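You operate a simulated robot arm through the tools that you are given. There is no shell and no other tool.

The job below is to be done with a simulated robot arm. You get a single attempt, and the scene is never put back.

TASK
Shut the orange-guard press down: tray off, bed in, air vented, main and light off.
Fine: the pressed tray goes on the brown bench; guard, settings and the other trays stay.
Where things are to end (x, y in the base frame): tray with purple grips within 0.06 m of [0.64, -0.55].

Only the result counts: the job must be done as asked and must still hold three seconds after the hand-in. Knocking over, shifting, dropping, spilling or breaking anything else fails it.

THE ROBOT
A 6-joint arm with a two-finger gripper, fixed in place. Base frame: the origin is at the foot of the arm, x ahead of it, y to its left, z up. Readings come in m, rad, newtons and seconds.
Its first joint turns from -2.897 to 2.897 rad. Payload 2.45 kg.
The tool frame sits at the grasp point between the pads (the TCP): z along the fingers, y along the line on which they close. The tips reach 0.02 m beyond it. Largest opening 0.14 m; the body of the gripper starts 0.168 m behind the TCP.
Orientation is that of the tool frame in the base frame, as a unit quaternion [x, y, z, w]. With the fingers straight down and closing along the base's y, the tool's x points along the base's -x, its y along +y and its z along -z.

THE INTERFACE
- The arm moves only by the tool jog_arm. Its argument "deltas" is a list of rows, each an object (a shift or turn left out is 0, a gripper value left out holds the last) with "grip": the opening, from 0 (shut) to 1 (fully open); "slide": the shift along the tool's x, y, z in units of 50 mm (1.0 is 50 mm), a list of three; "delta_rot": the turn, a rotation vector about the tool's x, y, z in units of 6 degrees (1.0 is 6 degrees), a list of three. In form: [{"grip": grip, "slide": [x, y, z], "delta_rot": [ax, ay, az]}, ...]. A call has 1 to 20 rows; each row shifts and turns the commanded pose from where the row before left it, along the tool's axes as they then stand. A call with a number of a shift or a turn outside -1 to 1 is refused whole. Each row takes 0.2 s and may step no farther than 0.05 m and 0.15 rad from the row before; otherwise, or with a gripper value out of range, the whole call is refused. A pose out of reach is approached as far as the arm can. The call stops where the force on the tool passes 90 N (or 10 N more than at its start, if that is more) or the arm is blocked; 0.2 s more then pass. The fingers move at their own pace (about 0.045 m/s each) and stop on an object; they squeeze with about 25 N. The grip force told is the motor's: it shows also when the fingers shut on nothing. Time passes only in rows, and 0.2 s behind the last, so rows that do not move let the fingers close. The reply holds the time, the measured pose of the TCP, the force on the tool along the base axes, the opening and the grip force, in the units named above and with some noise, with the torque about the TCP (base axes, N m) and any sound that the robot's microphone picked up.
- Cameras (640 x 400 px; columns grow to the right, rows downward): "scene" is fixed at [0.4011, -0.6509, 1.5577]; the picture's right is [-0.21, 0.98, 0.00], its down [0.95, 0.21, -0.23] and it looks along [-0.22, -0.05, -0.97] (base axes); focal length 214 px, centre (320, 200). "wrist" rides on the gripper at [0.078, 0.011, -0.209] in the tool frame; the picture's right is [-0.14, 0.99, 0.00], its down [-0.92, -0.13, -0.37] and it looks along [-0.36, -0.05, 0.93] (tool axes); focal length 280 px, centre (320, 200).
- get_image(camera): a new picture of that camera. It takes no simulated time.
- probe_pixels(camera, pixels): for up to 12 pixels [column, row] of the newest picture of that camera ("zoom" is the newest enlarged one), the place [x, y, z] in the base frame of the surface seen there, good to about 0.003 m. It takes no simulated time.
- inspect(camera, box): a new picture of the part [left, top, right, bottom] of that camera's present view, enlarged. It takes no simulated time.
- hand_in(): hands the job in; it is judged then, once.

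Leave the gripper open and the arm clear of the work at the hand-in unless told otherwise.

The tools are called by a JSON object that holds its "name" and its "arguments". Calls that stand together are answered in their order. jog_arm: Moves the arm, as the interface text tells. Its arguments: {"type":"object","properties":{"deltas":{"type":"array","items":{"type":"object","properties":{"grip":{"type":"number"},"slide":{"type":"array","items":{"type":"number"}},"delta_rot":{"type":"array","items":{"type":"number"}}}}}},"required":["deltas"]} The other tools are called the same way: get_image (camera) takes a picture; probe_pixels (camera, pixels) gives the place of the surface under pixels of a picture; inspect (camera, box) takes an enlarged picture of a part of a camera's view; hand_in () hands the job in.

At the start:

```text
time: 0.0
eef_pos: [0.806, 0.1323, 1.2471]
tcp_rot: [0.0, 1.0, 0.001, 0.0]
force: [0.4, 0.8, -0.8]
torque: [-0.01, 0.0, -0.01]
opening: 0.1403
finger_force: 0.1
```

scene: 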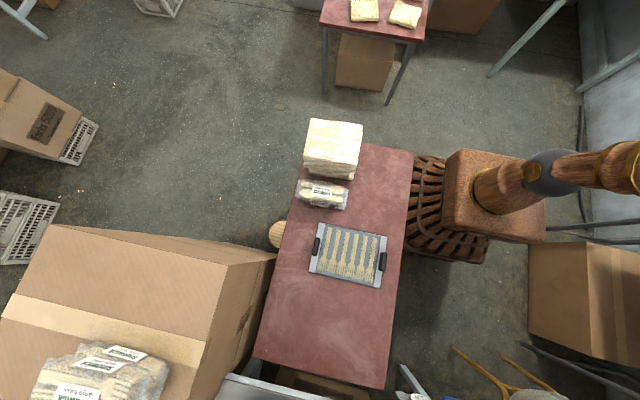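
wrist: 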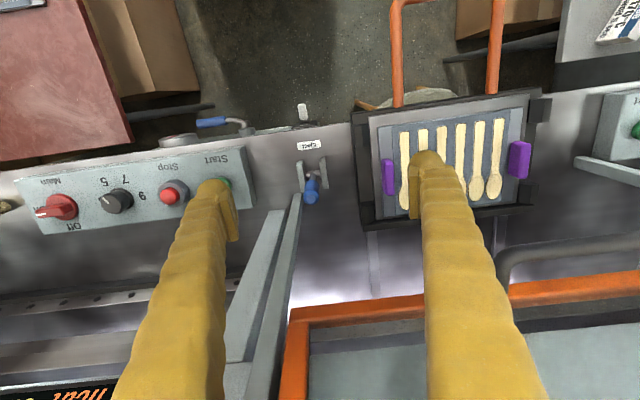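

I see the press in the wrist view: a tray with purple grips on a bed at about (455,160), a blue valve at (312,185), a red main knob at (62,207). First I take fresh pictures and enlarge the wrist view.

{"name": "get_image", "arguments": {"camera": "wrist"}}

{"name": "inspect", "arguments": {"camera": "wrist", "box": [0, 80, 260, 240]}}

{"name": "inspect", "arguments": {"camera": "wrist", "box": [140, 80, 360, 220]}}

{"name": "inspect", "arguments": {"camera": "wrist", "box": [340, 0, 640, 200]}}

{"name": "inspect", "arguments": {"camera": "scene", "box": [200, 100, 440, 400]}}

```text
taken
```

wrist: 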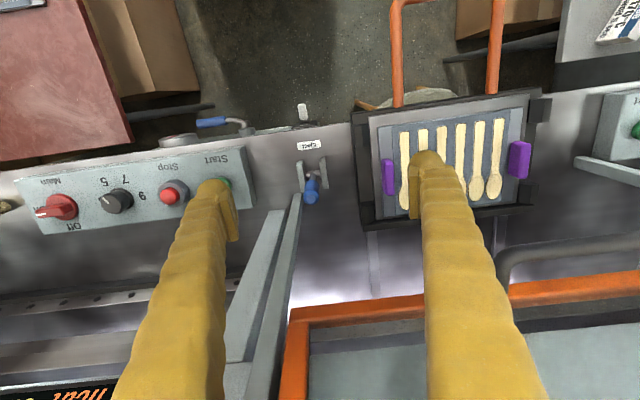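

```text
2.46 times, centred on (130, 160) of wrist
```

zoom: 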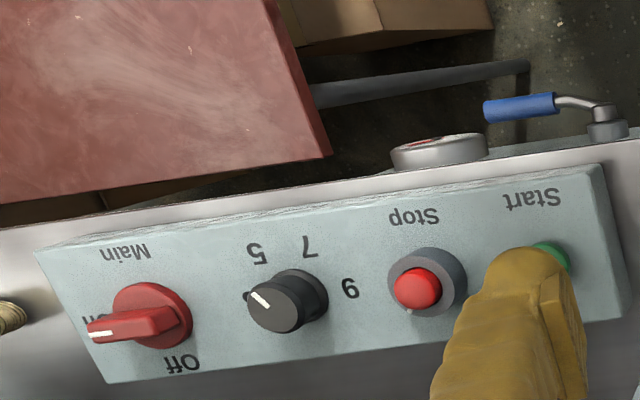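

```text
2.86 times, centred on (250, 150) of wrist
```

zoom: 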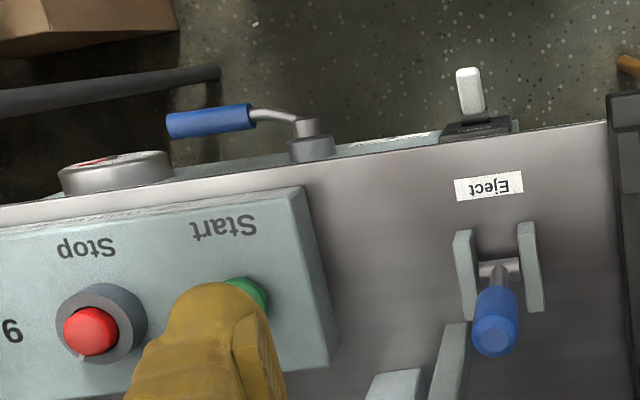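

```text
2.00 times, centred on (490, 100) of wrist
```

zoom: 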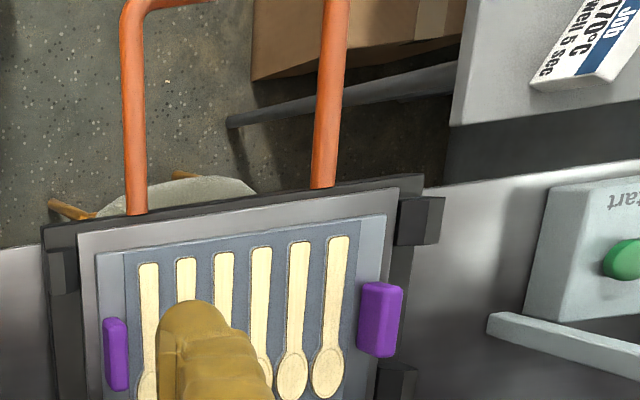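

```text
1.33 times, centred on (320, 250) of scene
```

zoom: 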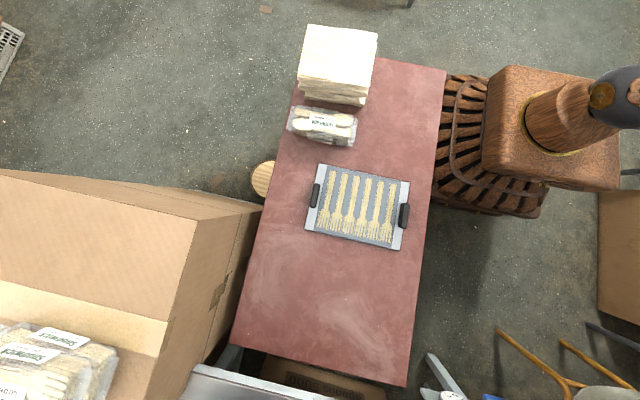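

Now I measure the places of the main items in the wrist view: tray, grips, bed handle, blue lever, white switch, valve, knobs.

{"name": "probe_pixels", "arguments": {"camera": "wrist", "pixels": [[388, 177], [519, 160], [400, 105], [492, 90], [397, 30], [495, 30], [395, 3], [360, 105], [545, 100], [370, 215], [525, 205], [470, 100]]}}

{"name": "probe_pixels", "arguments": {"camera": "wrist", "pixels": [[62, 207], [40, 211], [75, 207], [116, 201], [170, 196], [225, 185], [210, 121], [238, 123], [247, 132], [180, 138], [303, 112], [304, 126]]}}

{"name": "probe_pixels", "arguments": {"camera": "wrist", "pixels": [[312, 197], [312, 180], [300, 175], [323, 170], [308, 145], [200, 150], [150, 240], [270, 220], [290, 240], [300, 330], [480, 300], [420, 330]]}}

{"name": "probe_pixels", "arguments": {"camera": "scene", "pixels": [[320, 340], [260, 355], [385, 385], [405, 200], [410, 155], [345, 255], [317, 245], [383, 262], [310, 272], [382, 287], [323, 195], [340, 340]]}}

```text
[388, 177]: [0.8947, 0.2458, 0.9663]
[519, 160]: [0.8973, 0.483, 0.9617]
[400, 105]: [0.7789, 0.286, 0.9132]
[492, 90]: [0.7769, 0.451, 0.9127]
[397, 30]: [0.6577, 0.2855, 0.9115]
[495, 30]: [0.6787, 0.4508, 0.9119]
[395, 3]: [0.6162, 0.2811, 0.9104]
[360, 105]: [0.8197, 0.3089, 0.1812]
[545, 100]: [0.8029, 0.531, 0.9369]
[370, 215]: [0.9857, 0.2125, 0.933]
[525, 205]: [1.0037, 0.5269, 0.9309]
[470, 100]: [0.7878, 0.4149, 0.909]
```

```text
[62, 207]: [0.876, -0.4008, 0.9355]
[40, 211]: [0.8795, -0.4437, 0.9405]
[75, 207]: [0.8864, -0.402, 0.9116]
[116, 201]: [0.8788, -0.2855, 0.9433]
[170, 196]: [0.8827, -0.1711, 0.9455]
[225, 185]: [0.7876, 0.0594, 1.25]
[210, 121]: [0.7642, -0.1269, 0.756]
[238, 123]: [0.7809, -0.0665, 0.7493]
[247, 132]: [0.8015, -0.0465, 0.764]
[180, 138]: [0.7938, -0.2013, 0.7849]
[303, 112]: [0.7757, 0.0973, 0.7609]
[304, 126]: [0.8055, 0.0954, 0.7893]
```

```text
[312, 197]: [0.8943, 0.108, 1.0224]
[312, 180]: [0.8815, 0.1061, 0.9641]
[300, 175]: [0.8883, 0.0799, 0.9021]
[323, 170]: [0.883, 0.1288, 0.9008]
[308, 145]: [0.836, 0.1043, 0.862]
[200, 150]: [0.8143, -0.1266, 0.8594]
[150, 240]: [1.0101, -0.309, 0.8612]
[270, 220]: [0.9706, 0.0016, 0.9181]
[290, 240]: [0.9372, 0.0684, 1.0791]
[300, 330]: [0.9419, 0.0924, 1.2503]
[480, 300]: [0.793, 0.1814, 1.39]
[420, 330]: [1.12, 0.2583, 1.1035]
```

```text
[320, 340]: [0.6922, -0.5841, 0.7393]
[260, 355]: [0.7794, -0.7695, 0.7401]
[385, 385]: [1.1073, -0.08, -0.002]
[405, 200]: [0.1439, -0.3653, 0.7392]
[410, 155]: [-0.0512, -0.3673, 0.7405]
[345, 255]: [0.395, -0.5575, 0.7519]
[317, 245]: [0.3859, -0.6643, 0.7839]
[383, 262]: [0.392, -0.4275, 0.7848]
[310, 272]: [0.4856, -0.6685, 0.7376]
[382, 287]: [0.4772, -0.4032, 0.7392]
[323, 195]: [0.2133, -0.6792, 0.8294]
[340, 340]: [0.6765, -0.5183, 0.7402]
```

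The tray lies at about x 0.89, y 0.25–0.48, z 0.96; the front face with a gauge, a blue-handled valve and a white switch is at x≈0.8, z≈0.76. I need a frontal look, so I move back 0.2 m and tilt the camera forward.

{"name": "jog_arm", "arguments": {"deltas": [{"slide": [1, 0, 0]}, {"slide": [1, 0, 0]}, {"slide": [1, 0, 0]}, {"slide": [1, 0, 0]}, {"delta_rot": [0, -1, 0]}, {"delta_rot": [0, -1, 0]}, {"delta_rot": [0, -1, 0]}, {"delta_rot": [0, -1, 0]}, {"delta_rot": [0, -1, 0]}]}}

{"name": "get_image", "arguments": {"camera": "wrist"}}

{"name": "get_image", "arguments": {"camera": "scene"}}

```text
time: 2.0
eef_pos: [0.6074, 0.1318, 1.2481]
tcp_rot: [0.0, 0.966, -0.001, 0.26]
force: [-0.1, 0.5, -0.6]
torque: [-0.02, 0.02, 0.0]
opening: 0.1398
finger_force: 0.1
```

```text
taken
```

wrist: 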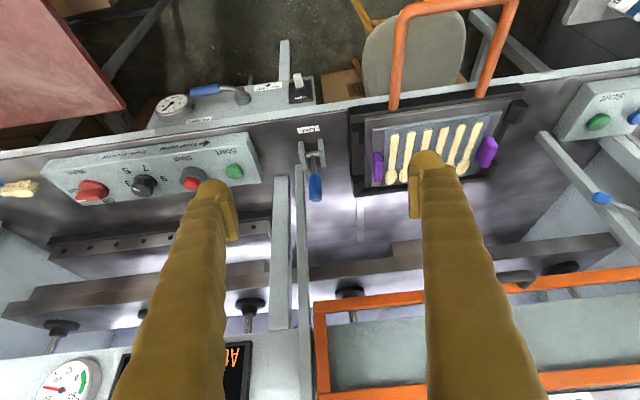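

```text
taken
```

scene: 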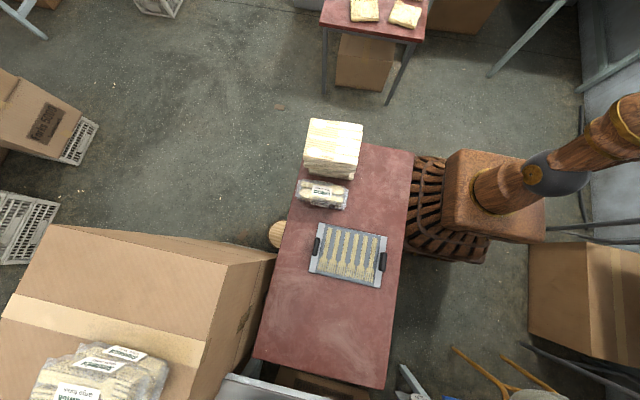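

The picture is upside down (its top is the robot side/lower). I enlarge the control parts.

{"name": "inspect", "arguments": {"camera": "wrist", "box": [20, 60, 340, 260]}}

{"name": "inspect", "arguments": {"camera": "wrist", "box": [140, 60, 340, 185]}}

{"name": "inspect", "arguments": {"camera": "wrist", "box": [320, 60, 560, 210]}}

{"name": "inspect", "arguments": {"camera": "wrist", "box": [0, 250, 300, 400]}}

{"name": "inspect", "arguments": {"camera": "wrist", "box": [480, 0, 640, 150]}}

```text
2.00 times, centred on (180, 160) of wrist
```

zoom: 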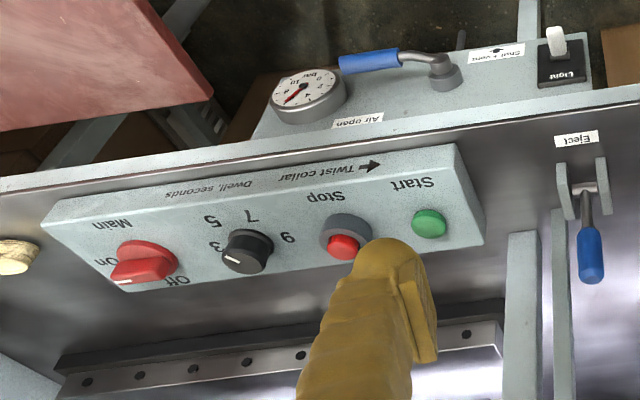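

```text
3.20 times, centred on (240, 122) of wrist
```

zoom: 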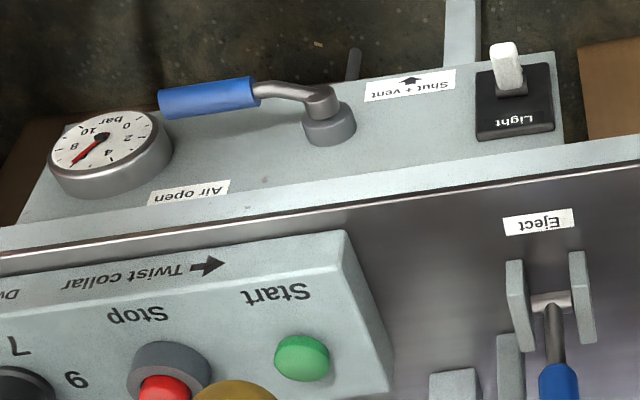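

```text
2.67 times, centred on (440, 135) of wrist
```

zoom: 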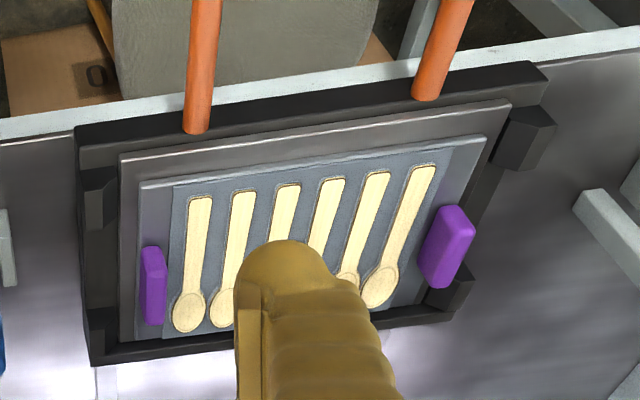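

```text
2.13 times, centred on (150, 325) of wrist
```

zoom: 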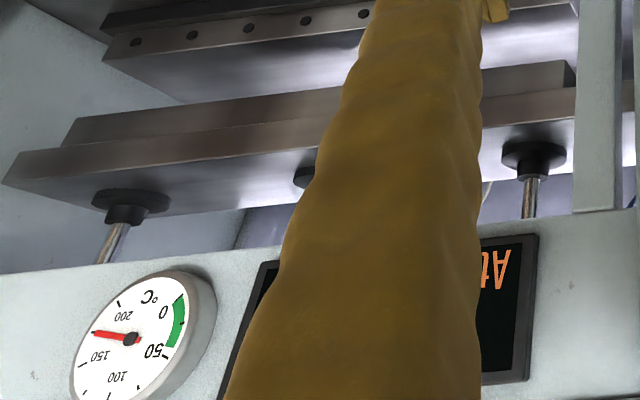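

```text
2.67 times, centred on (560, 75) of wrist
```

zoom: 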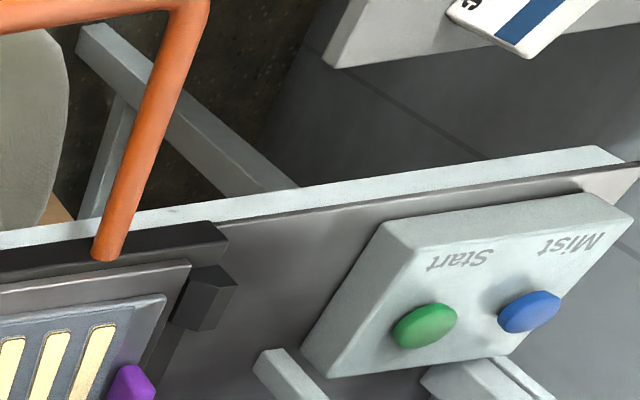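

The front panel reads "Air open" / "Shut + vent", a "Light" switch, "Eject" lever, "Main On/Off" knob, a dwell dial. I need to know which controls belong to the orange-guard press, so I pan to the left and right to see everything.

{"name": "jog_arm", "arguments": {"deltas": [{"slide": [0, 1, 0]}, {"slide": [0, 1, 0]}, {"slide": [0, 1, 0]}, {"slide": [0, 1, 0]}, {"slide": [0, 1, 0]}, {"slide": [0, 1, 0]}, {"delta_rot": [0, -1, 0]}, {"delta_rot": [0, -1, 0]}]}}

{"name": "get_image", "arguments": {"camera": "wrist"}}

```text
time: 3.8
eef_pos: [0.6066, 0.434, 1.2466]
tcp_rot: [0.0, 0.933, 0.0, 0.359]
force: [0.1, 0.7, -0.6]
torque: [-0.03, -0.01, -0.01]
opening: 0.1399
finger_force: 0.1
```

```text
taken
```

wrist: 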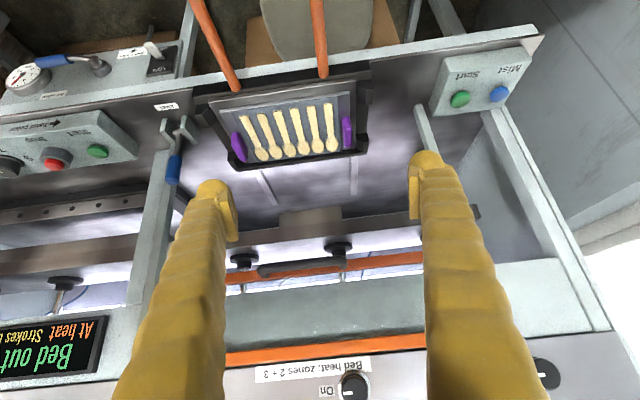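

A display reads "Bed out / At heat / Strokes…", and on the top is a "Bed heat, zones 2+3" knob. I enlarge these parts.

{"name": "inspect", "arguments": {"camera": "wrist", "box": [0, 300, 200, 400]}}

{"name": "inspect", "arguments": {"camera": "wrist", "box": [200, 200, 560, 400]}}

{"name": "inspect", "arguments": {"camera": "wrist", "box": [180, 60, 400, 200]}}

{"name": "inspect", "arguments": {"camera": "wrist", "box": [0, 30, 220, 200]}}

```text
3.20 times, centred on (100, 350) of wrist
```

zoom: 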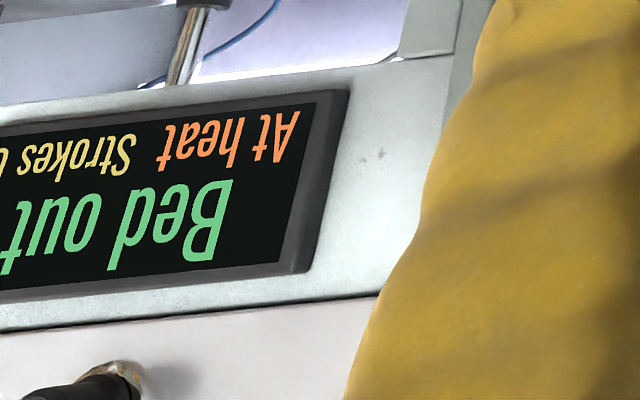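

```text
1.78 times, centred on (380, 300) of wrist
```

zoom: 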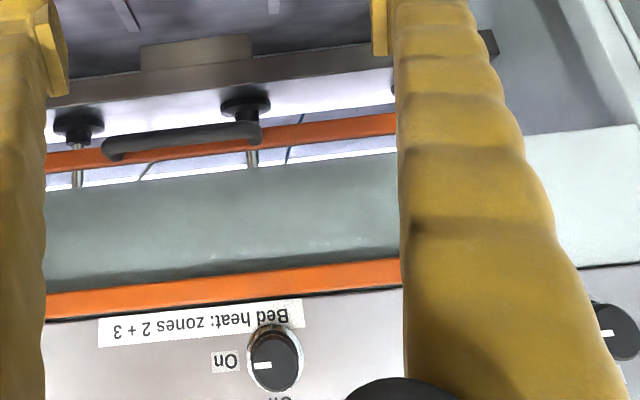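

```text
2.86 times, centred on (290, 130) of wrist
```

zoom: 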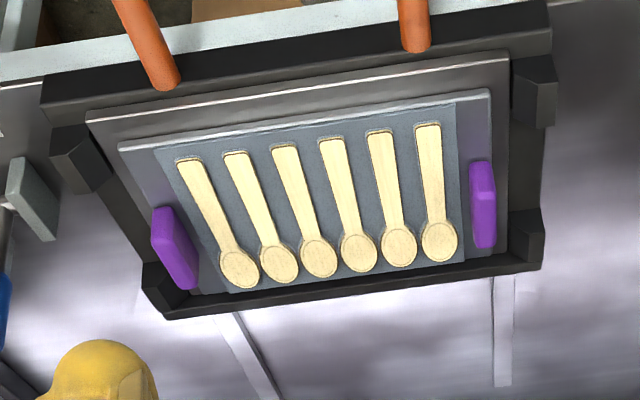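

```text
2.35 times, centred on (110, 115) of wrist
```

zoom: 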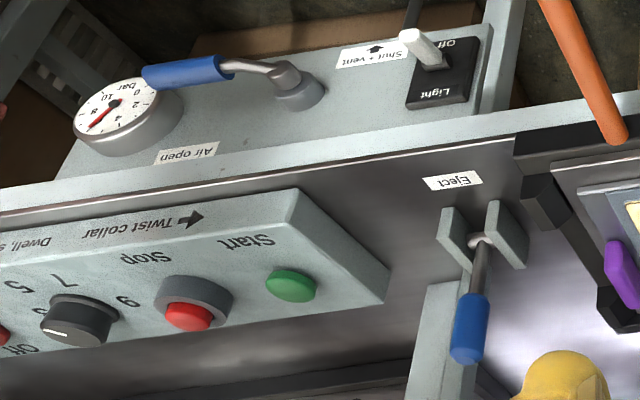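

I see a light toggle with "Off" at its lower side, the valve handle pointing to "Air open", and an eject lever. I want a closer look at the tray seat and the panel from lower down, so I move the camera lower and closer.

{"name": "jog_arm", "arguments": {"deltas": [{"delta_rot": [0, 1, 0]}, {"delta_rot": [0, 1, 0]}, {"delta_rot": [0, 1, 0]}, {"delta_rot": [0, 1, 0]}, {"delta_rot": [0, 1, 0]}, {"delta_rot": [0, 1, 0]}, {"delta_rot": [0, 1, 0]}, {"slide": [-0.9, -0.5, 0]}, {"slide": [-0.9, -0.5, 0]}]}}

{"name": "get_image", "arguments": {"camera": "wrist"}}

{"name": "inspect", "arguments": {"camera": "wrist", "box": [200, 40, 520, 240]}}

```text
refused: row 8 steps farther than a row can; nothing moved
```

```text
taken
```

wrist: 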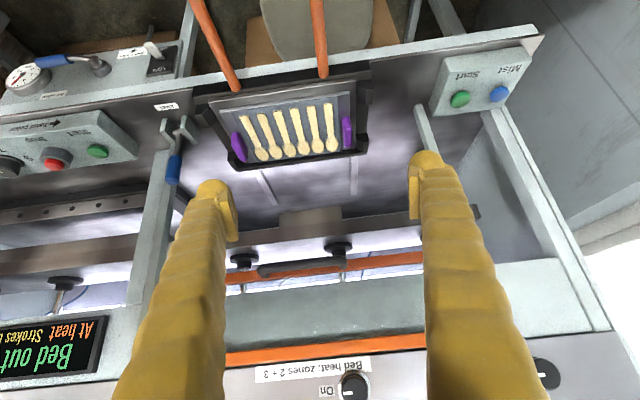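

```text
2.00 times, centred on (360, 140) of wrist
```

zoom: 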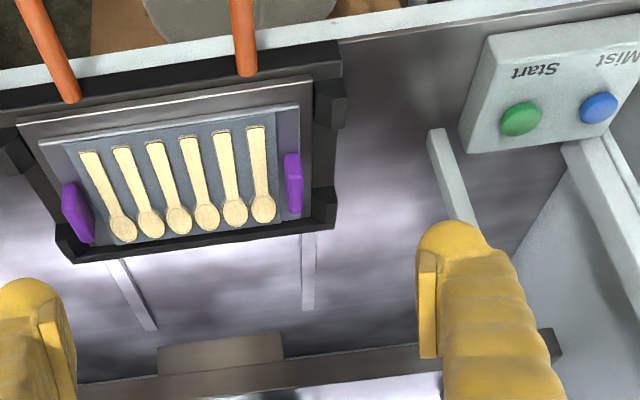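

The step was too long for one row. I measure the tray and bed details in this view first, then move with shorter steps.

{"name": "probe_pixels", "arguments": {"camera": "wrist", "pixels": [[238, 150], [241, 138], [236, 160], [346, 132], [349, 148], [344, 120], [222, 107], [350, 93], [242, 162], [345, 147], [295, 130], [215, 105]]}}

{"name": "probe_pixels", "arguments": {"camera": "wrist", "pixels": [[203, 130], [230, 165], [367, 85], [360, 148], [280, 90], [300, 158], [340, 88], [210, 40], [320, 30], [265, 185], [353, 175], [300, 215]]}}

{"name": "probe_pixels", "arguments": {"camera": "wrist", "pixels": [[172, 180], [172, 165], [174, 150], [166, 130], [188, 128], [97, 150], [55, 157], [50, 166], [8, 168], [100, 68], [60, 62], [152, 48]]}}

{"name": "probe_pixels", "arguments": {"camera": "wrist", "pixels": [[300, 265], [380, 340], [270, 360], [280, 300], [330, 240], [250, 250], [300, 230], [420, 120], [460, 98], [499, 94], [355, 385], [350, 230]]}}

```text
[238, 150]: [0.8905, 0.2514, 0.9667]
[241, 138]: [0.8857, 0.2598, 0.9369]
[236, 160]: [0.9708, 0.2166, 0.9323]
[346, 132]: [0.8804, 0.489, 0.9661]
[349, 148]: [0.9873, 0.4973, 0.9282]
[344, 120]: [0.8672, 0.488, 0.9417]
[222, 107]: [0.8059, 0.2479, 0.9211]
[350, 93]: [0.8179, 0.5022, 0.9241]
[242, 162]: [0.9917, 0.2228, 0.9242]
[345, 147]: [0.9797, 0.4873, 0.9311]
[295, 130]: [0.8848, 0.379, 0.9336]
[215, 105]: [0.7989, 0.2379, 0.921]
```

```text
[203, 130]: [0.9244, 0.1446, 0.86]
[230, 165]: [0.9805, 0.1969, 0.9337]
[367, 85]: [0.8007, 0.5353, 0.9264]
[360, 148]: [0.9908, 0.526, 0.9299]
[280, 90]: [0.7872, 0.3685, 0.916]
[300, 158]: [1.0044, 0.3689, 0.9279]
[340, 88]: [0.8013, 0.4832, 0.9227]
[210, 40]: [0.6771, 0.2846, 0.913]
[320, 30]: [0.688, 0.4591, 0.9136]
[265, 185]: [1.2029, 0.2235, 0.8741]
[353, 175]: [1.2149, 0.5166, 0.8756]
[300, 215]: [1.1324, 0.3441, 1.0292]
```

```text
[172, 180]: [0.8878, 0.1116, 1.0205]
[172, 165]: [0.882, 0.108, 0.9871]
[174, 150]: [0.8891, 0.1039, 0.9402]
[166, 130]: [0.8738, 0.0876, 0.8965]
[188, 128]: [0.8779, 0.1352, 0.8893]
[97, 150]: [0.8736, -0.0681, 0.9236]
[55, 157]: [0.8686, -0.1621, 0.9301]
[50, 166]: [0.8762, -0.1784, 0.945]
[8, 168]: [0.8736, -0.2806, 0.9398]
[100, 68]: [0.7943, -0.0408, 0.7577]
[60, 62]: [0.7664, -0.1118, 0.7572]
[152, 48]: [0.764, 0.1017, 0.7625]
```

```text
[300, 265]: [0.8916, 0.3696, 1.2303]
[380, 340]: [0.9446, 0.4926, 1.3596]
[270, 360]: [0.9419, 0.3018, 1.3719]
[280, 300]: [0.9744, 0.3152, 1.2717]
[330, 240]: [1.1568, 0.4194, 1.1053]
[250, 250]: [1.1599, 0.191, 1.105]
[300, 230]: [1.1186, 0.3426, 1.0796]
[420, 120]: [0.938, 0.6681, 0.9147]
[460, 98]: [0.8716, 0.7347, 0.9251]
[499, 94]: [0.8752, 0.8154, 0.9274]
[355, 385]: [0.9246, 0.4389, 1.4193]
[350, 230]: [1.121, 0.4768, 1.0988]
```

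The grips are at z up to 0.967 and the tray rests on the bed plate at z≈0.921; the raised guard hangs at x≈0.94, z 1.23–1.37, so I must keep clear of it. Next I move the camera lower and nearer to the eject lever and the tray.

{"name": "jog_arm", "arguments": {"deltas": [{"slide": [0.19, -0.69, 0.6]}, {"slide": [0.19, -0.69, 0.6]}, {"slide": [0.19, -0.69, 0.6]}, {"slide": [0.19, -0.69, 0.6]}, {"slide": [0.19, -0.69, 0.6]}, {"slide": [0.19, -0.69, 0.6]}, {"slide": [0.19, -0.69, 0.6]}]}}

{"name": "get_image", "arguments": {"camera": "wrist"}}

{"name": "inspect", "arguments": {"camera": "wrist", "box": [220, 0, 420, 125]}}

{"name": "inspect", "arguments": {"camera": "wrist", "box": [400, 0, 640, 150]}}

```text
time: 5.4
eef_pos: [0.6944, 0.1895, 1.048]
tcp_rot: [0.0, 0.934, 0.001, 0.359]
force: [0.0, 0.2, -0.2]
torque: [0.0, -0.03, 0.01]
opening: 0.14
finger_force: 0.1
```

```text
taken
```

wrist: 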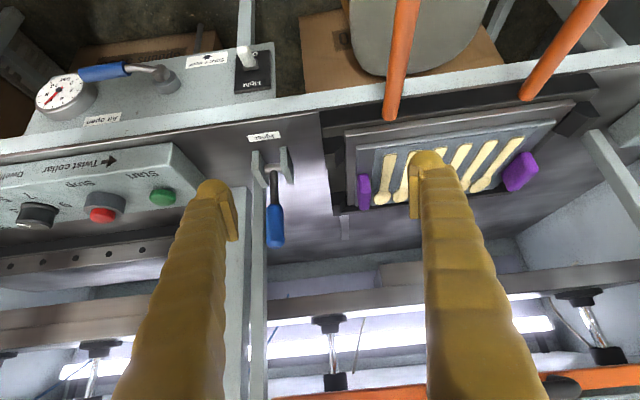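

```text
3.20 times, centred on (320, 62) of wrist
```

zoom: 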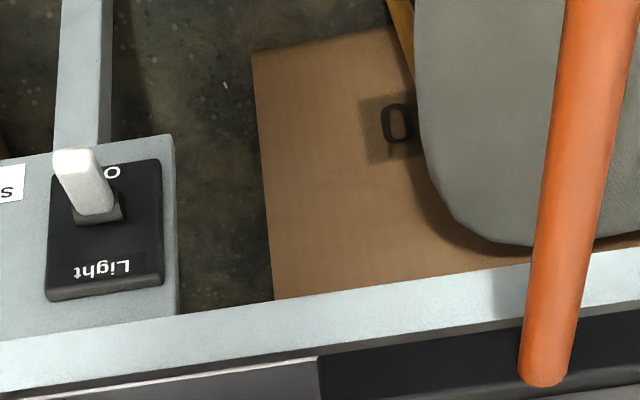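

```text
2.67 times, centred on (520, 75) of wrist
```

zoom: 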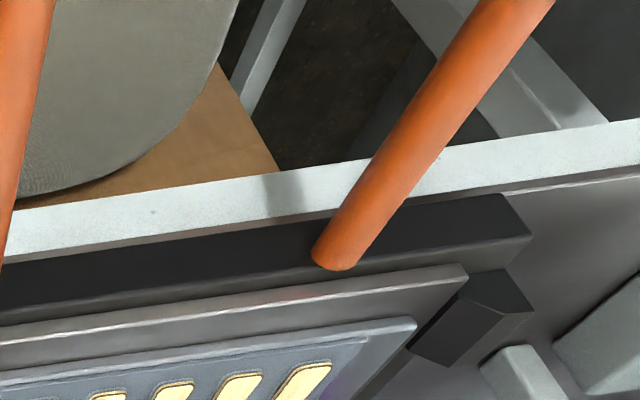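

Now I enlarge the eject lever, tray area, and the gauge/valve area from this viewpoint.

{"name": "inspect", "arguments": {"camera": "wrist", "box": [220, 110, 380, 260]}}

{"name": "inspect", "arguments": {"camera": "wrist", "box": [0, 30, 290, 240]}}

{"name": "inspect", "arguments": {"camera": "wrist", "box": [320, 80, 620, 230]}}

{"name": "inspect", "arguments": {"camera": "wrist", "box": [220, 240, 640, 400]}}

```text
2.67 times, centred on (300, 185) of wrist
```

zoom: 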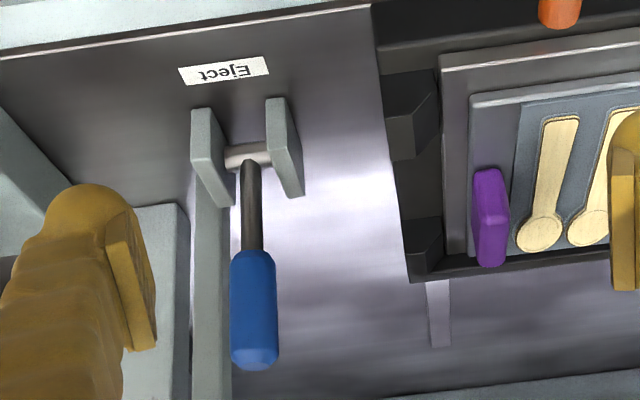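

```text
1.90 times, centred on (145, 135) of wrist
```

zoom: 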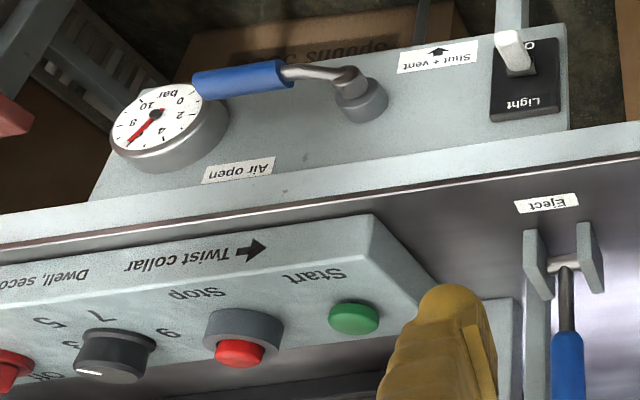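

```text
2.13 times, centred on (470, 155) of wrist
```

zoom: 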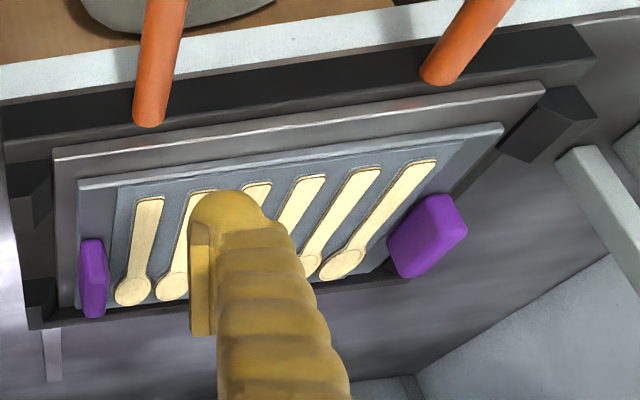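

```text
1.52 times, centred on (430, 320) of wrist
```

zoom: 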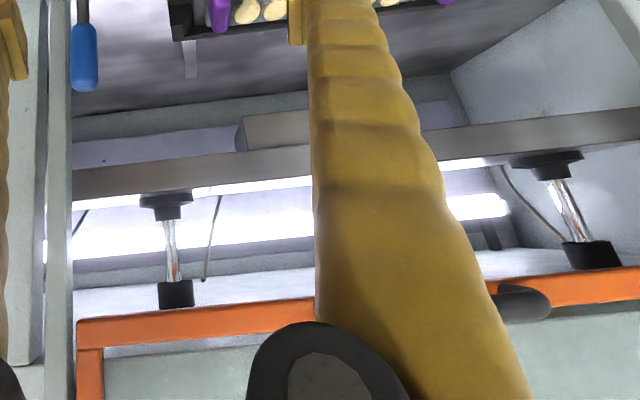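

The tray sits on the bed plate with its grips free. Before moving I measure the light toggle, valve handle, gauge, eject lever and grip extents in this view.

{"name": "get_image", "arguments": {"camera": "wrist"}}

{"name": "inspect", "arguments": {"camera": "wrist", "box": [200, 30, 300, 110]}}

{"name": "probe_pixels", "arguments": {"camera": "wrist", "pixels": [[244, 49], [246, 56], [250, 64], [250, 68], [241, 88], [270, 82], [241, 60], [268, 52], [83, 73], [105, 70], [125, 68], [145, 68]]}}

{"name": "probe_pixels", "arguments": {"camera": "wrist", "pixels": [[364, 177], [364, 190], [364, 205], [360, 190], [369, 190], [358, 205], [372, 195], [357, 170], [525, 165], [510, 175], [338, 205], [341, 165]]}}

{"name": "probe_pixels", "arguments": {"camera": "wrist", "pixels": [[160, 72], [168, 85], [170, 90], [65, 90], [62, 80], [100, 120], [208, 60], [275, 240], [274, 210], [273, 180], [266, 172], [268, 60]]}}

```text
taken
```

wrist: 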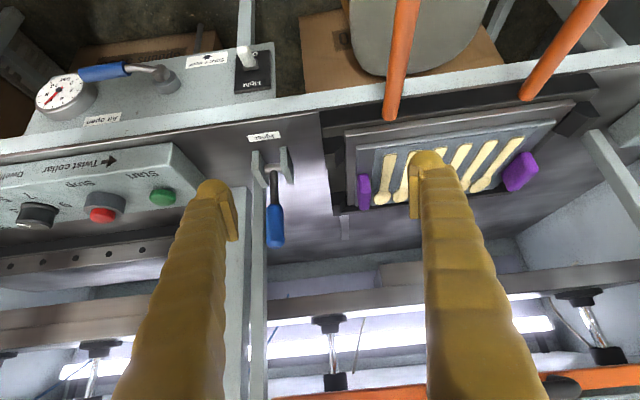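

```text
5.00 times, centred on (250, 70) of wrist
```

zoom: 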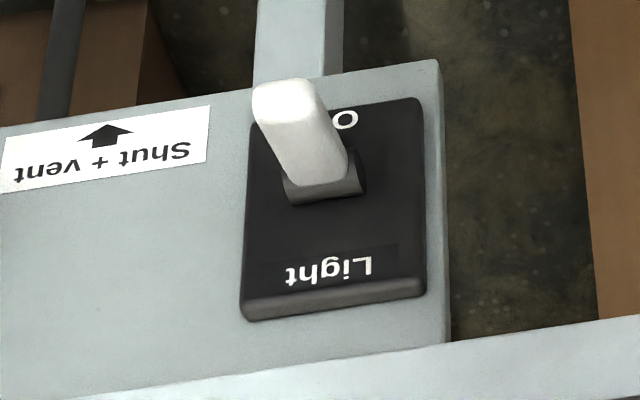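

```text
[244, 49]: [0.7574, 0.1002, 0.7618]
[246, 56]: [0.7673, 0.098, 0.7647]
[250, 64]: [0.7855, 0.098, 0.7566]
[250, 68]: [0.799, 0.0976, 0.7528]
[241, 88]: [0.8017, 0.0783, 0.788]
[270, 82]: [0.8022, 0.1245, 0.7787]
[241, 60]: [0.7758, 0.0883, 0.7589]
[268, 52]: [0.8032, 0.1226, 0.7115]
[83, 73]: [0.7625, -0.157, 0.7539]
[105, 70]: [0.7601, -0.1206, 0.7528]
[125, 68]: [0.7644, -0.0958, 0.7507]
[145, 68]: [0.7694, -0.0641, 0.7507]
```

```text
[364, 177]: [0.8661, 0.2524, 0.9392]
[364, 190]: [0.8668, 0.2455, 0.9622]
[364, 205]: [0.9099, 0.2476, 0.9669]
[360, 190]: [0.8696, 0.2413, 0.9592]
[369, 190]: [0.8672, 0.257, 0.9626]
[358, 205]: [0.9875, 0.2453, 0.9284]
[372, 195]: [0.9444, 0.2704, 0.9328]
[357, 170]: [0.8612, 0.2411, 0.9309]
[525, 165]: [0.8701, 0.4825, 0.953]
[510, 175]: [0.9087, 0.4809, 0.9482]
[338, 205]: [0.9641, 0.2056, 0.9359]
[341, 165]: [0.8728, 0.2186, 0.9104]
```

```text
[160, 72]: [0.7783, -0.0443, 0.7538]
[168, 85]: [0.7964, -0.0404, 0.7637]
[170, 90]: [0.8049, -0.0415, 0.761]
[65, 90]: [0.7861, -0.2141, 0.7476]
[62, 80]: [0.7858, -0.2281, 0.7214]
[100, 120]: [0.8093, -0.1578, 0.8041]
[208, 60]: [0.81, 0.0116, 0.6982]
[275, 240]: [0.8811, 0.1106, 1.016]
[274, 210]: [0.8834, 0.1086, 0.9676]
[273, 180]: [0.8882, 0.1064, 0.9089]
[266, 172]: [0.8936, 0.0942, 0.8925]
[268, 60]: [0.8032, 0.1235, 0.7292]
```

The light toggle tip is at (0.757, 0.10, 0.76) tilted up, "O…" label below; the valve handle points along −y at z≈0.753; the near purple grip is at about (0.89, 0.249), top z 0.967. I reduce the tilt to 24°, narrow the fingers to about 0.07 m and move above the near grip.

{"name": "jog_arm", "arguments": {"deltas": [{"grip": 0.5, "delta_rot": [0, 1, 0]}, {"delta_rot": [0, 1, 0]}, {"delta_rot": [0, 1, 0]}, {"slide": [-0.728, 0.238, 0.272]}, {"slide": [-0.728, 0.238, 0.272]}, {"slide": [-0.728, 0.238, 0.272]}, {"slide": [-0.728, 0.238, 0.272]}, {"slide": [-0.728, 0.238, 0.272]}, {}]}}

{"name": "get_image", "arguments": {"camera": "wrist"}}

```text
time: 7.4
eef_pos: [0.8934, 0.2484, 1.057]
tcp_rot: [0.0, 0.978, 0.001, 0.208]
force: [0.1, 0.5, 0.0]
torque: [-0.04, 0.0, 0.02]
opening: 0.0702
finger_force: 0.1
```

```text
taken
```

wrist: 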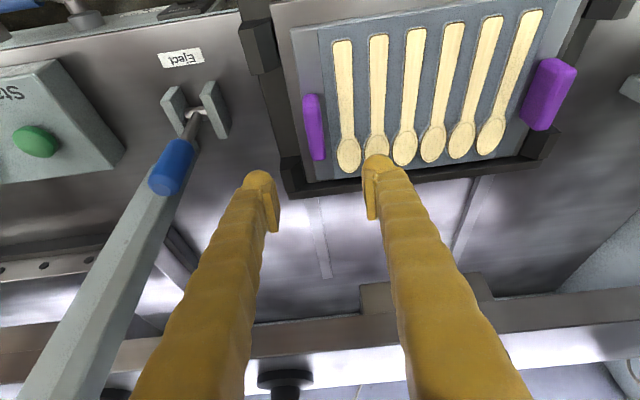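

I am above the near grip; it shows at (314,127). I measure the grip and the tray edges from this closer view.

{"name": "inspect", "arguments": {"camera": "wrist", "box": [230, 60, 410, 210]}}

{"name": "probe_pixels", "arguments": {"camera": "wrist", "pixels": [[308, 100], [318, 100], [311, 128], [320, 128], [316, 155], [323, 157], [305, 97], [330, 160], [296, 100], [345, 100], [297, 175], [548, 70]]}}

```text
2.67 times, centred on (320, 135) of wrist
```

zoom: 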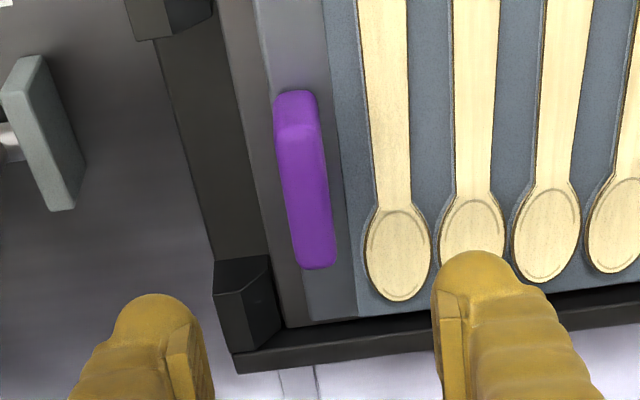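

```text
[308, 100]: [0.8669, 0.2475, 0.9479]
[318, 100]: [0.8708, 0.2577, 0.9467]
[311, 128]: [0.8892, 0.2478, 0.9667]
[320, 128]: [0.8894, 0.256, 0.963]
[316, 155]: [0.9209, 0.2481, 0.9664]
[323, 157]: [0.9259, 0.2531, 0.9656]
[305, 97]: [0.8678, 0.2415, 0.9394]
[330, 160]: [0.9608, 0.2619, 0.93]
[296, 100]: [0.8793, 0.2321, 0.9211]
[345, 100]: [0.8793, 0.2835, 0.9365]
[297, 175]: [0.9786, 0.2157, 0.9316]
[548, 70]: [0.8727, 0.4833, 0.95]
```

The grip spans x 0.867–0.925, y 0.242–0.257, top z 0.967; the TCP is at y 0.2484. I descend to z≈0.964 and watch the force before closing.

{"name": "jog_arm", "arguments": {"deltas": [{"slide": [0.235, 0.01, 0.573]}, {"slide": [0.235, 0.01, 0.573]}, {"slide": [0.235, 0.01, 0.573]}, {}]}}

{"name": "get_image", "arguments": {"camera": "wrist"}}

```text
time: 8.4
eef_pos: [0.8959, 0.2514, 0.9621]
tcp_rot: [0.0, 0.978, 0.0, 0.207]
force: [-0.2, 0.2, -0.1]
torque: [0.02, 0.0, 0.0]
opening: 0.0699
finger_force: 0.1
```

```text
taken
```

wrist: 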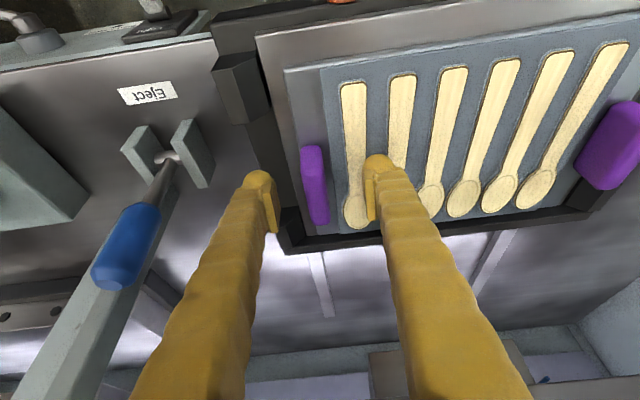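

The fingers straddle the grip at (314,185) with no contact force. I close and wait.

{"name": "jog_arm", "arguments": {"deltas": [{"grip": 0}, {}, {}, {}, {}, {}]}}

{"name": "inspect", "arguments": {"camera": "wrist", "box": [200, 60, 440, 260]}}

```text
time: 9.8
eef_pos: [0.894, 0.2518, 0.9629]
tcp_rot: [0.0, 0.978, 0.0, 0.208]
force: [0.6, -0.1, -0.1]
torque: [-0.02, -0.01, 0.0]
opening: 0.0167
finger_force: 25.4
```

```text
2.00 times, centred on (320, 160) of wrist
```

zoom: 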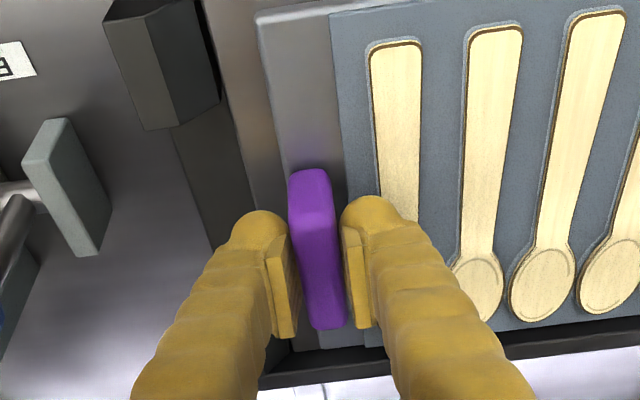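

The fingers hold the grip (opening 0.0167, 25 N). I lift only 5 mm first and read the load to see if the tray is free.

{"name": "jog_arm", "arguments": {"deltas": [{"slide": [-0.04, 0, -0.091]}, {}, {}]}}

{"name": "get_image", "arguments": {"camera": "wrist"}}

```text
time: 10.6
eef_pos: [0.8952, 0.2518, 0.9671]
tcp_rot: [0.0, 0.978, 0.0, 0.208]
force: [-0.4, 0.1, -1.4]
torque: [-0.07, 0.04, 0.08]
opening: 0.0172
finger_force: 25.0
```

```text
taken
```

wrist: 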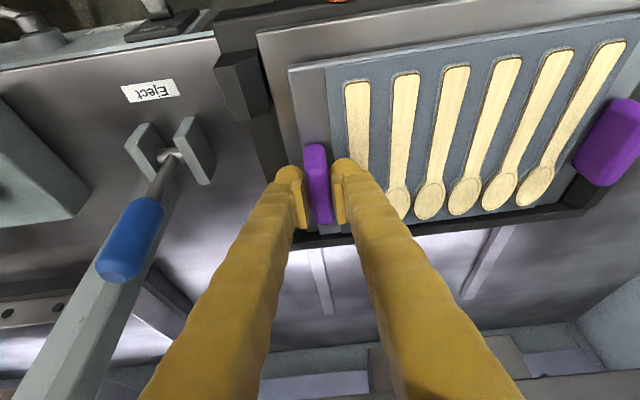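

The load is only about 1.4 N, so the tray moves or lifts slightly. I raise another 15 mm and compare the places of both grips.

{"name": "jog_arm", "arguments": {"deltas": [{"slide": [-0.041, 0, -0.091]}, {"slide": [-0.041, 0, -0.091]}, {"slide": [-0.041, 0, -0.091]}, {}, {}]}}

{"name": "get_image", "arguments": {"camera": "wrist"}}

{"name": "probe_pixels", "arguments": {"camera": "wrist", "pixels": [[318, 160], [300, 80], [380, 120], [500, 100], [600, 60], [610, 130], [590, 150], [310, 230], [630, 30], [545, 180], [290, 70], [330, 90]]}}

```text
time: 11.8
eef_pos: [0.8941, 0.2514, 0.985]
tcp_rot: [0.0, 0.978, 0.0, 0.208]
force: [-0.1, -0.4, -2.3]
torque: [-0.11, 0.1, 0.06]
opening: 0.0173
finger_force: 24.9
```

```text
taken
```

wrist: 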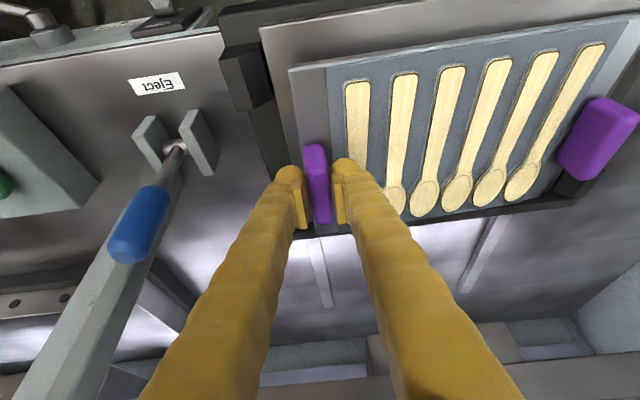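

```text
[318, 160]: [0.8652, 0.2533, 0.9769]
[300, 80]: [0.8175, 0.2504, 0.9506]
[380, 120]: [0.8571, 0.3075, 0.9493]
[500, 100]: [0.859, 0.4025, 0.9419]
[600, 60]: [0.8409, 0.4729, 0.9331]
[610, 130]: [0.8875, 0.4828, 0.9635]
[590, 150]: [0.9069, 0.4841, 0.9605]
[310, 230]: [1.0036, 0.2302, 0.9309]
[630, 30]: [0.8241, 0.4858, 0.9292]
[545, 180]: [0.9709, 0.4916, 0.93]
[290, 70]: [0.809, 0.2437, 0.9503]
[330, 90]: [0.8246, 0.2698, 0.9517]
```

The near end rose 20 mm but the far end still rests on the bed: the tray tilts about 5° in the grasp (load 2.3 N, torque 0.11 N·m). I test whether the grasp can carry it level by rolling the tool 6° about base x, far side up.

{"name": "jog_arm", "arguments": {"deltas": [{"delta_rot": [-0.457, 0, 0.203]}, {"delta_rot": [-0.457, 0, 0.203]}, {}, {}]}}

{"name": "get_image", "arguments": {"camera": "wrist"}}

{"name": "probe_pixels", "arguments": {"camera": "wrist", "pixels": [[300, 80], [380, 120], [500, 100], [600, 60], [610, 130], [590, 150], [330, 90], [560, 60]]}}

```text
time: 12.8
eef_pos: [0.8945, 0.2509, 0.9848]
tcp_rot: [0.01, 0.977, 0.052, 0.208]
force: [-0.7, 0.3, -3.4]
torque: [-0.33, 0.02, -0.01]
opening: 0.0175
finger_force: 25.1
```

```text
taken
```

wrist: 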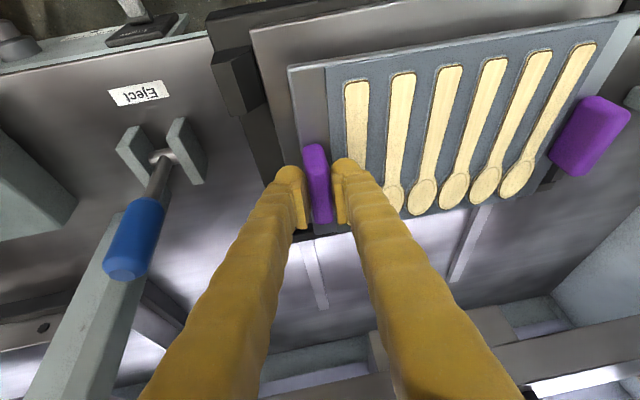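

```text
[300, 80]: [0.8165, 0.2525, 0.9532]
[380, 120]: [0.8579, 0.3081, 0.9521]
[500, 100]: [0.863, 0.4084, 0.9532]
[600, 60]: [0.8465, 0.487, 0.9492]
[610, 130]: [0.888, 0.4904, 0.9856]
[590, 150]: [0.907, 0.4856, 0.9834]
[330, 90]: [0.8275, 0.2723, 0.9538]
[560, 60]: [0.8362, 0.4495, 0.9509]
```

The tray is now fully lifted and level (near surface z 0.953, far 0.950; load 3.4 N, torque 0.33 N·m), so the rolled grasp carries it. I lift gently about 75 mm straight up.

{"name": "jog_arm", "arguments": {"deltas": [{"slide": [-0.081, 0.021, -0.182]}, {"slide": [-0.122, 0.032, -0.273]}, {"slide": [-0.162, 0.042, -0.364]}, {"slide": [-0.122, 0.032, -0.273]}, {"slide": [-0.122, 0.032, -0.273]}, {}]}}

{"name": "get_image", "arguments": {"camera": "wrist"}}

{"name": "probe_pixels", "arguments": {"camera": "wrist", "pixels": [[300, 80], [380, 120], [500, 100], [600, 60], [610, 130], [590, 150], [330, 90], [560, 60]]}}

```text
time: 14.2
eef_pos: [0.8931, 0.2517, 1.0604]
tcp_rot: [0.011, 0.977, 0.051, 0.207]
force: [-0.2, 0.0, -3.3]
torque: [-0.35, 0.07, 0.02]
opening: 0.0179
finger_force: 24.9
```

```text
taken
```

wrist: 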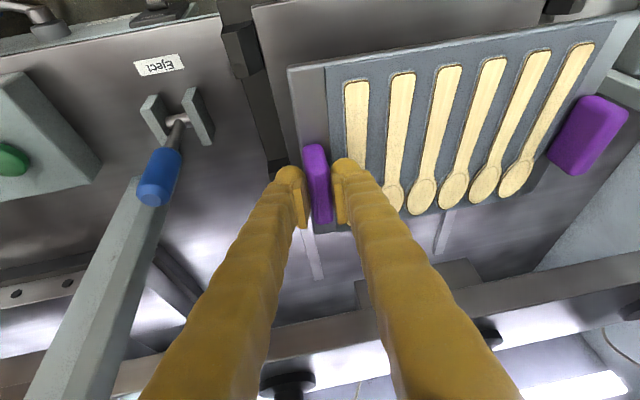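

```text
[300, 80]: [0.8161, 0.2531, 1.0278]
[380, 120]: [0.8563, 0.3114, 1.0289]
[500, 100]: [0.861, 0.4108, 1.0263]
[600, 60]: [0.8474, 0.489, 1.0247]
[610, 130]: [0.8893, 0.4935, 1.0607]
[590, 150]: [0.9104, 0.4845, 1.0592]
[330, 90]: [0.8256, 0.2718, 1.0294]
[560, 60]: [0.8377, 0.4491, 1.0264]
```

The tray is stable and level at z≈1.028. I retreat about 0.27 m toward the robot in soft steps.

{"name": "jog_arm", "arguments": {"deltas": [{"slide": [0.183, 0, -0.082]}, {"slide": [0.366, 0.001, -0.163]}, {"slide": [0.548, 0.001, -0.2445]}, {"slide": [0.548, 0.001, -0.2445]}, {"slide": [0.548, 0.001, -0.2445]}, {"slide": [0.548, 0.001, -0.2445]}, {"slide": [0.548, 0.001, -0.2445]}, {"slide": [0.548, 0.001, -0.2445]}, {"slide": [0.548, 0.001, -0.2445]}, {"slide": [0.366, 0.001, -0.163]}, {"slide": [0.183, 0, -0.082]}, {}]}}

{"name": "get_image", "arguments": {"camera": "wrist"}}

{"name": "get_image", "arguments": {"camera": "scene"}}

```text
time: 16.8
eef_pos: [0.6239, 0.2526, 1.0592]
tcp_rot: [0.011, 0.977, 0.051, 0.208]
force: [0.1, -0.1, -3.1]
torque: [-0.36, 0.05, -0.02]
opening: 0.0179
finger_force: 25.0
```

```text
taken
```

wrist: 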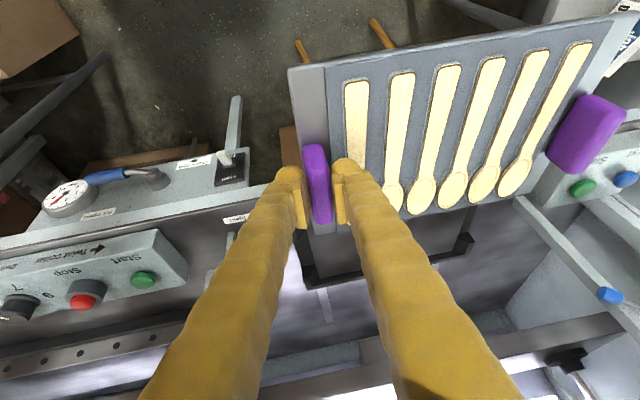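

```text
taken
```

scene: 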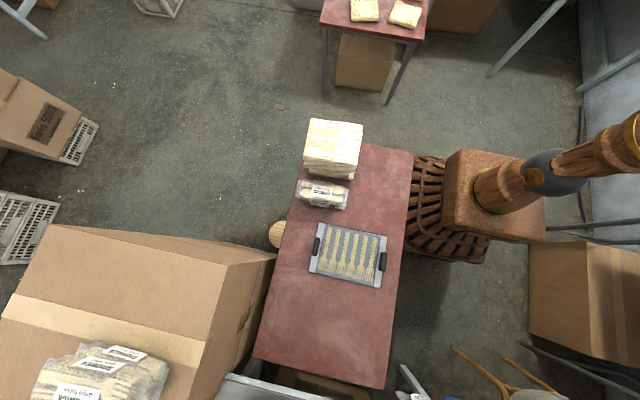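

The tray is clear of the press. I carry it sideways along −y in soft steps, first about 0.44 m.

{"name": "jog_arm", "arguments": {"deltas": [{"slide": [-0.008, -0.199, -0.019]}, {"slide": [-0.016, -0.398, -0.039]}, {"slide": [-0.025, -0.596, -0.058]}, {"slide": [-0.033, -0.795, -0.078]}, {"slide": [-0.033, -0.795, -0.078]}, {"slide": [-0.033, -0.795, -0.078]}, {"slide": [-0.033, -0.795, -0.078]}, {"slide": [-0.033, -0.795, -0.078]}, {"slide": [-0.033, -0.795, -0.078]}, {"slide": [-0.033, -0.795, -0.078]}, {"slide": [-0.033, -0.795, -0.078]}, {"slide": [-0.025, -0.596, -0.058]}, {"slide": [-0.016, -0.398, -0.039]}, {"slide": [-0.008, -0.199, -0.019]}, {}]}}

{"name": "get_image", "arguments": {"camera": "wrist"}}

{"name": "get_image", "arguments": {"camera": "scene"}}

```text
time: 20.0
eef_pos: [0.625, -0.1857, 1.062]
tcp_rot: [0.011, 0.977, 0.051, 0.207]
force: [-0.1, 0.6, -2.9]
torque: [-0.37, 0.01, -0.03]
opening: 0.0175
finger_force: 25.0
```

```text
taken
```

wrist: 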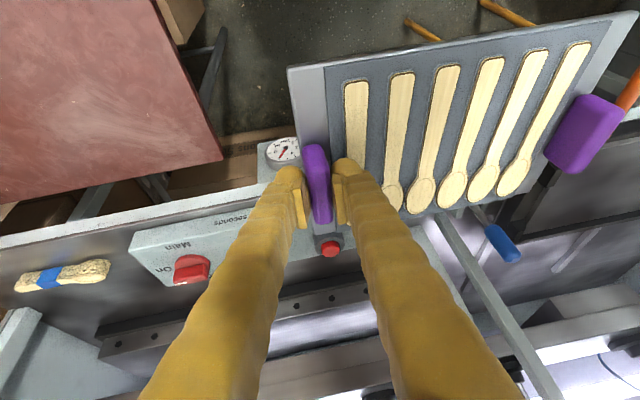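

```text
taken
```

scene: 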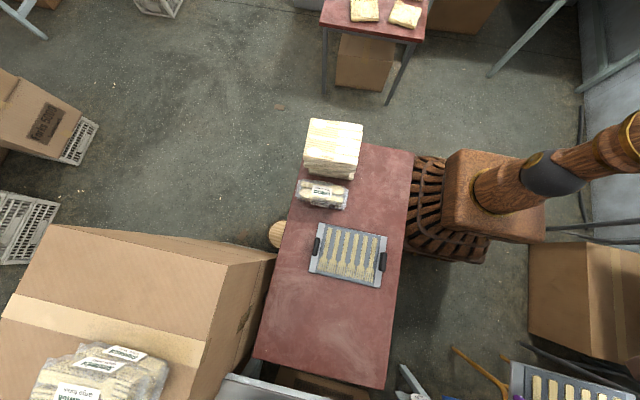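

The tray still holds level (torque 0.37). I continue another 0.48 m along −y toward the bench.

{"name": "jog_arm", "arguments": {"deltas": [{"slide": [-0.008, -0.199, -0.019]}, {"slide": [-0.016, -0.398, -0.039]}, {"slide": [-0.025, -0.596, -0.058]}, {"slide": [-0.033, -0.795, -0.078]}, {"slide": [-0.033, -0.795, -0.078]}, {"slide": [-0.033, -0.795, -0.078]}, {"slide": [-0.033, -0.795, -0.078]}, {"slide": [-0.033, -0.795, -0.078]}, {"slide": [-0.033, -0.795, -0.078]}, {"slide": [-0.033, -0.795, -0.078]}, {"slide": [-0.033, -0.795, -0.078]}, {"slide": [-0.033, -0.795, -0.078]}, {"slide": [-0.025, -0.596, -0.058]}, {"slide": [-0.016, -0.398, -0.039]}, {"slide": [-0.008, -0.199, -0.019]}, {}]}}

{"name": "get_image", "arguments": {"camera": "wrist"}}

{"name": "get_image", "arguments": {"camera": "scene"}}

```text
time: 23.4
eef_pos: [0.624, -0.6674, 1.061]
tcp_rot: [0.011, 0.977, 0.052, 0.208]
force: [0.5, -0.3, -2.8]
torque: [-0.37, 0.0, -0.02]
opening: 0.0177
finger_force: 24.8
```

```text
taken
```

wrist: 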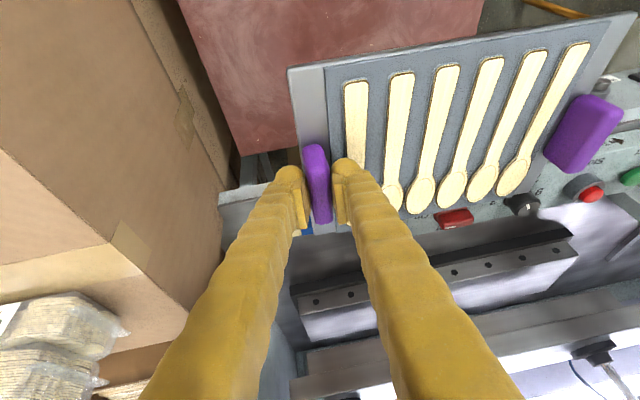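

```text
taken
```

scene: 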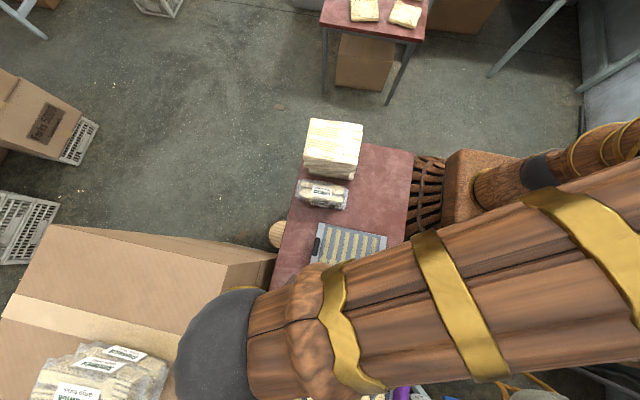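

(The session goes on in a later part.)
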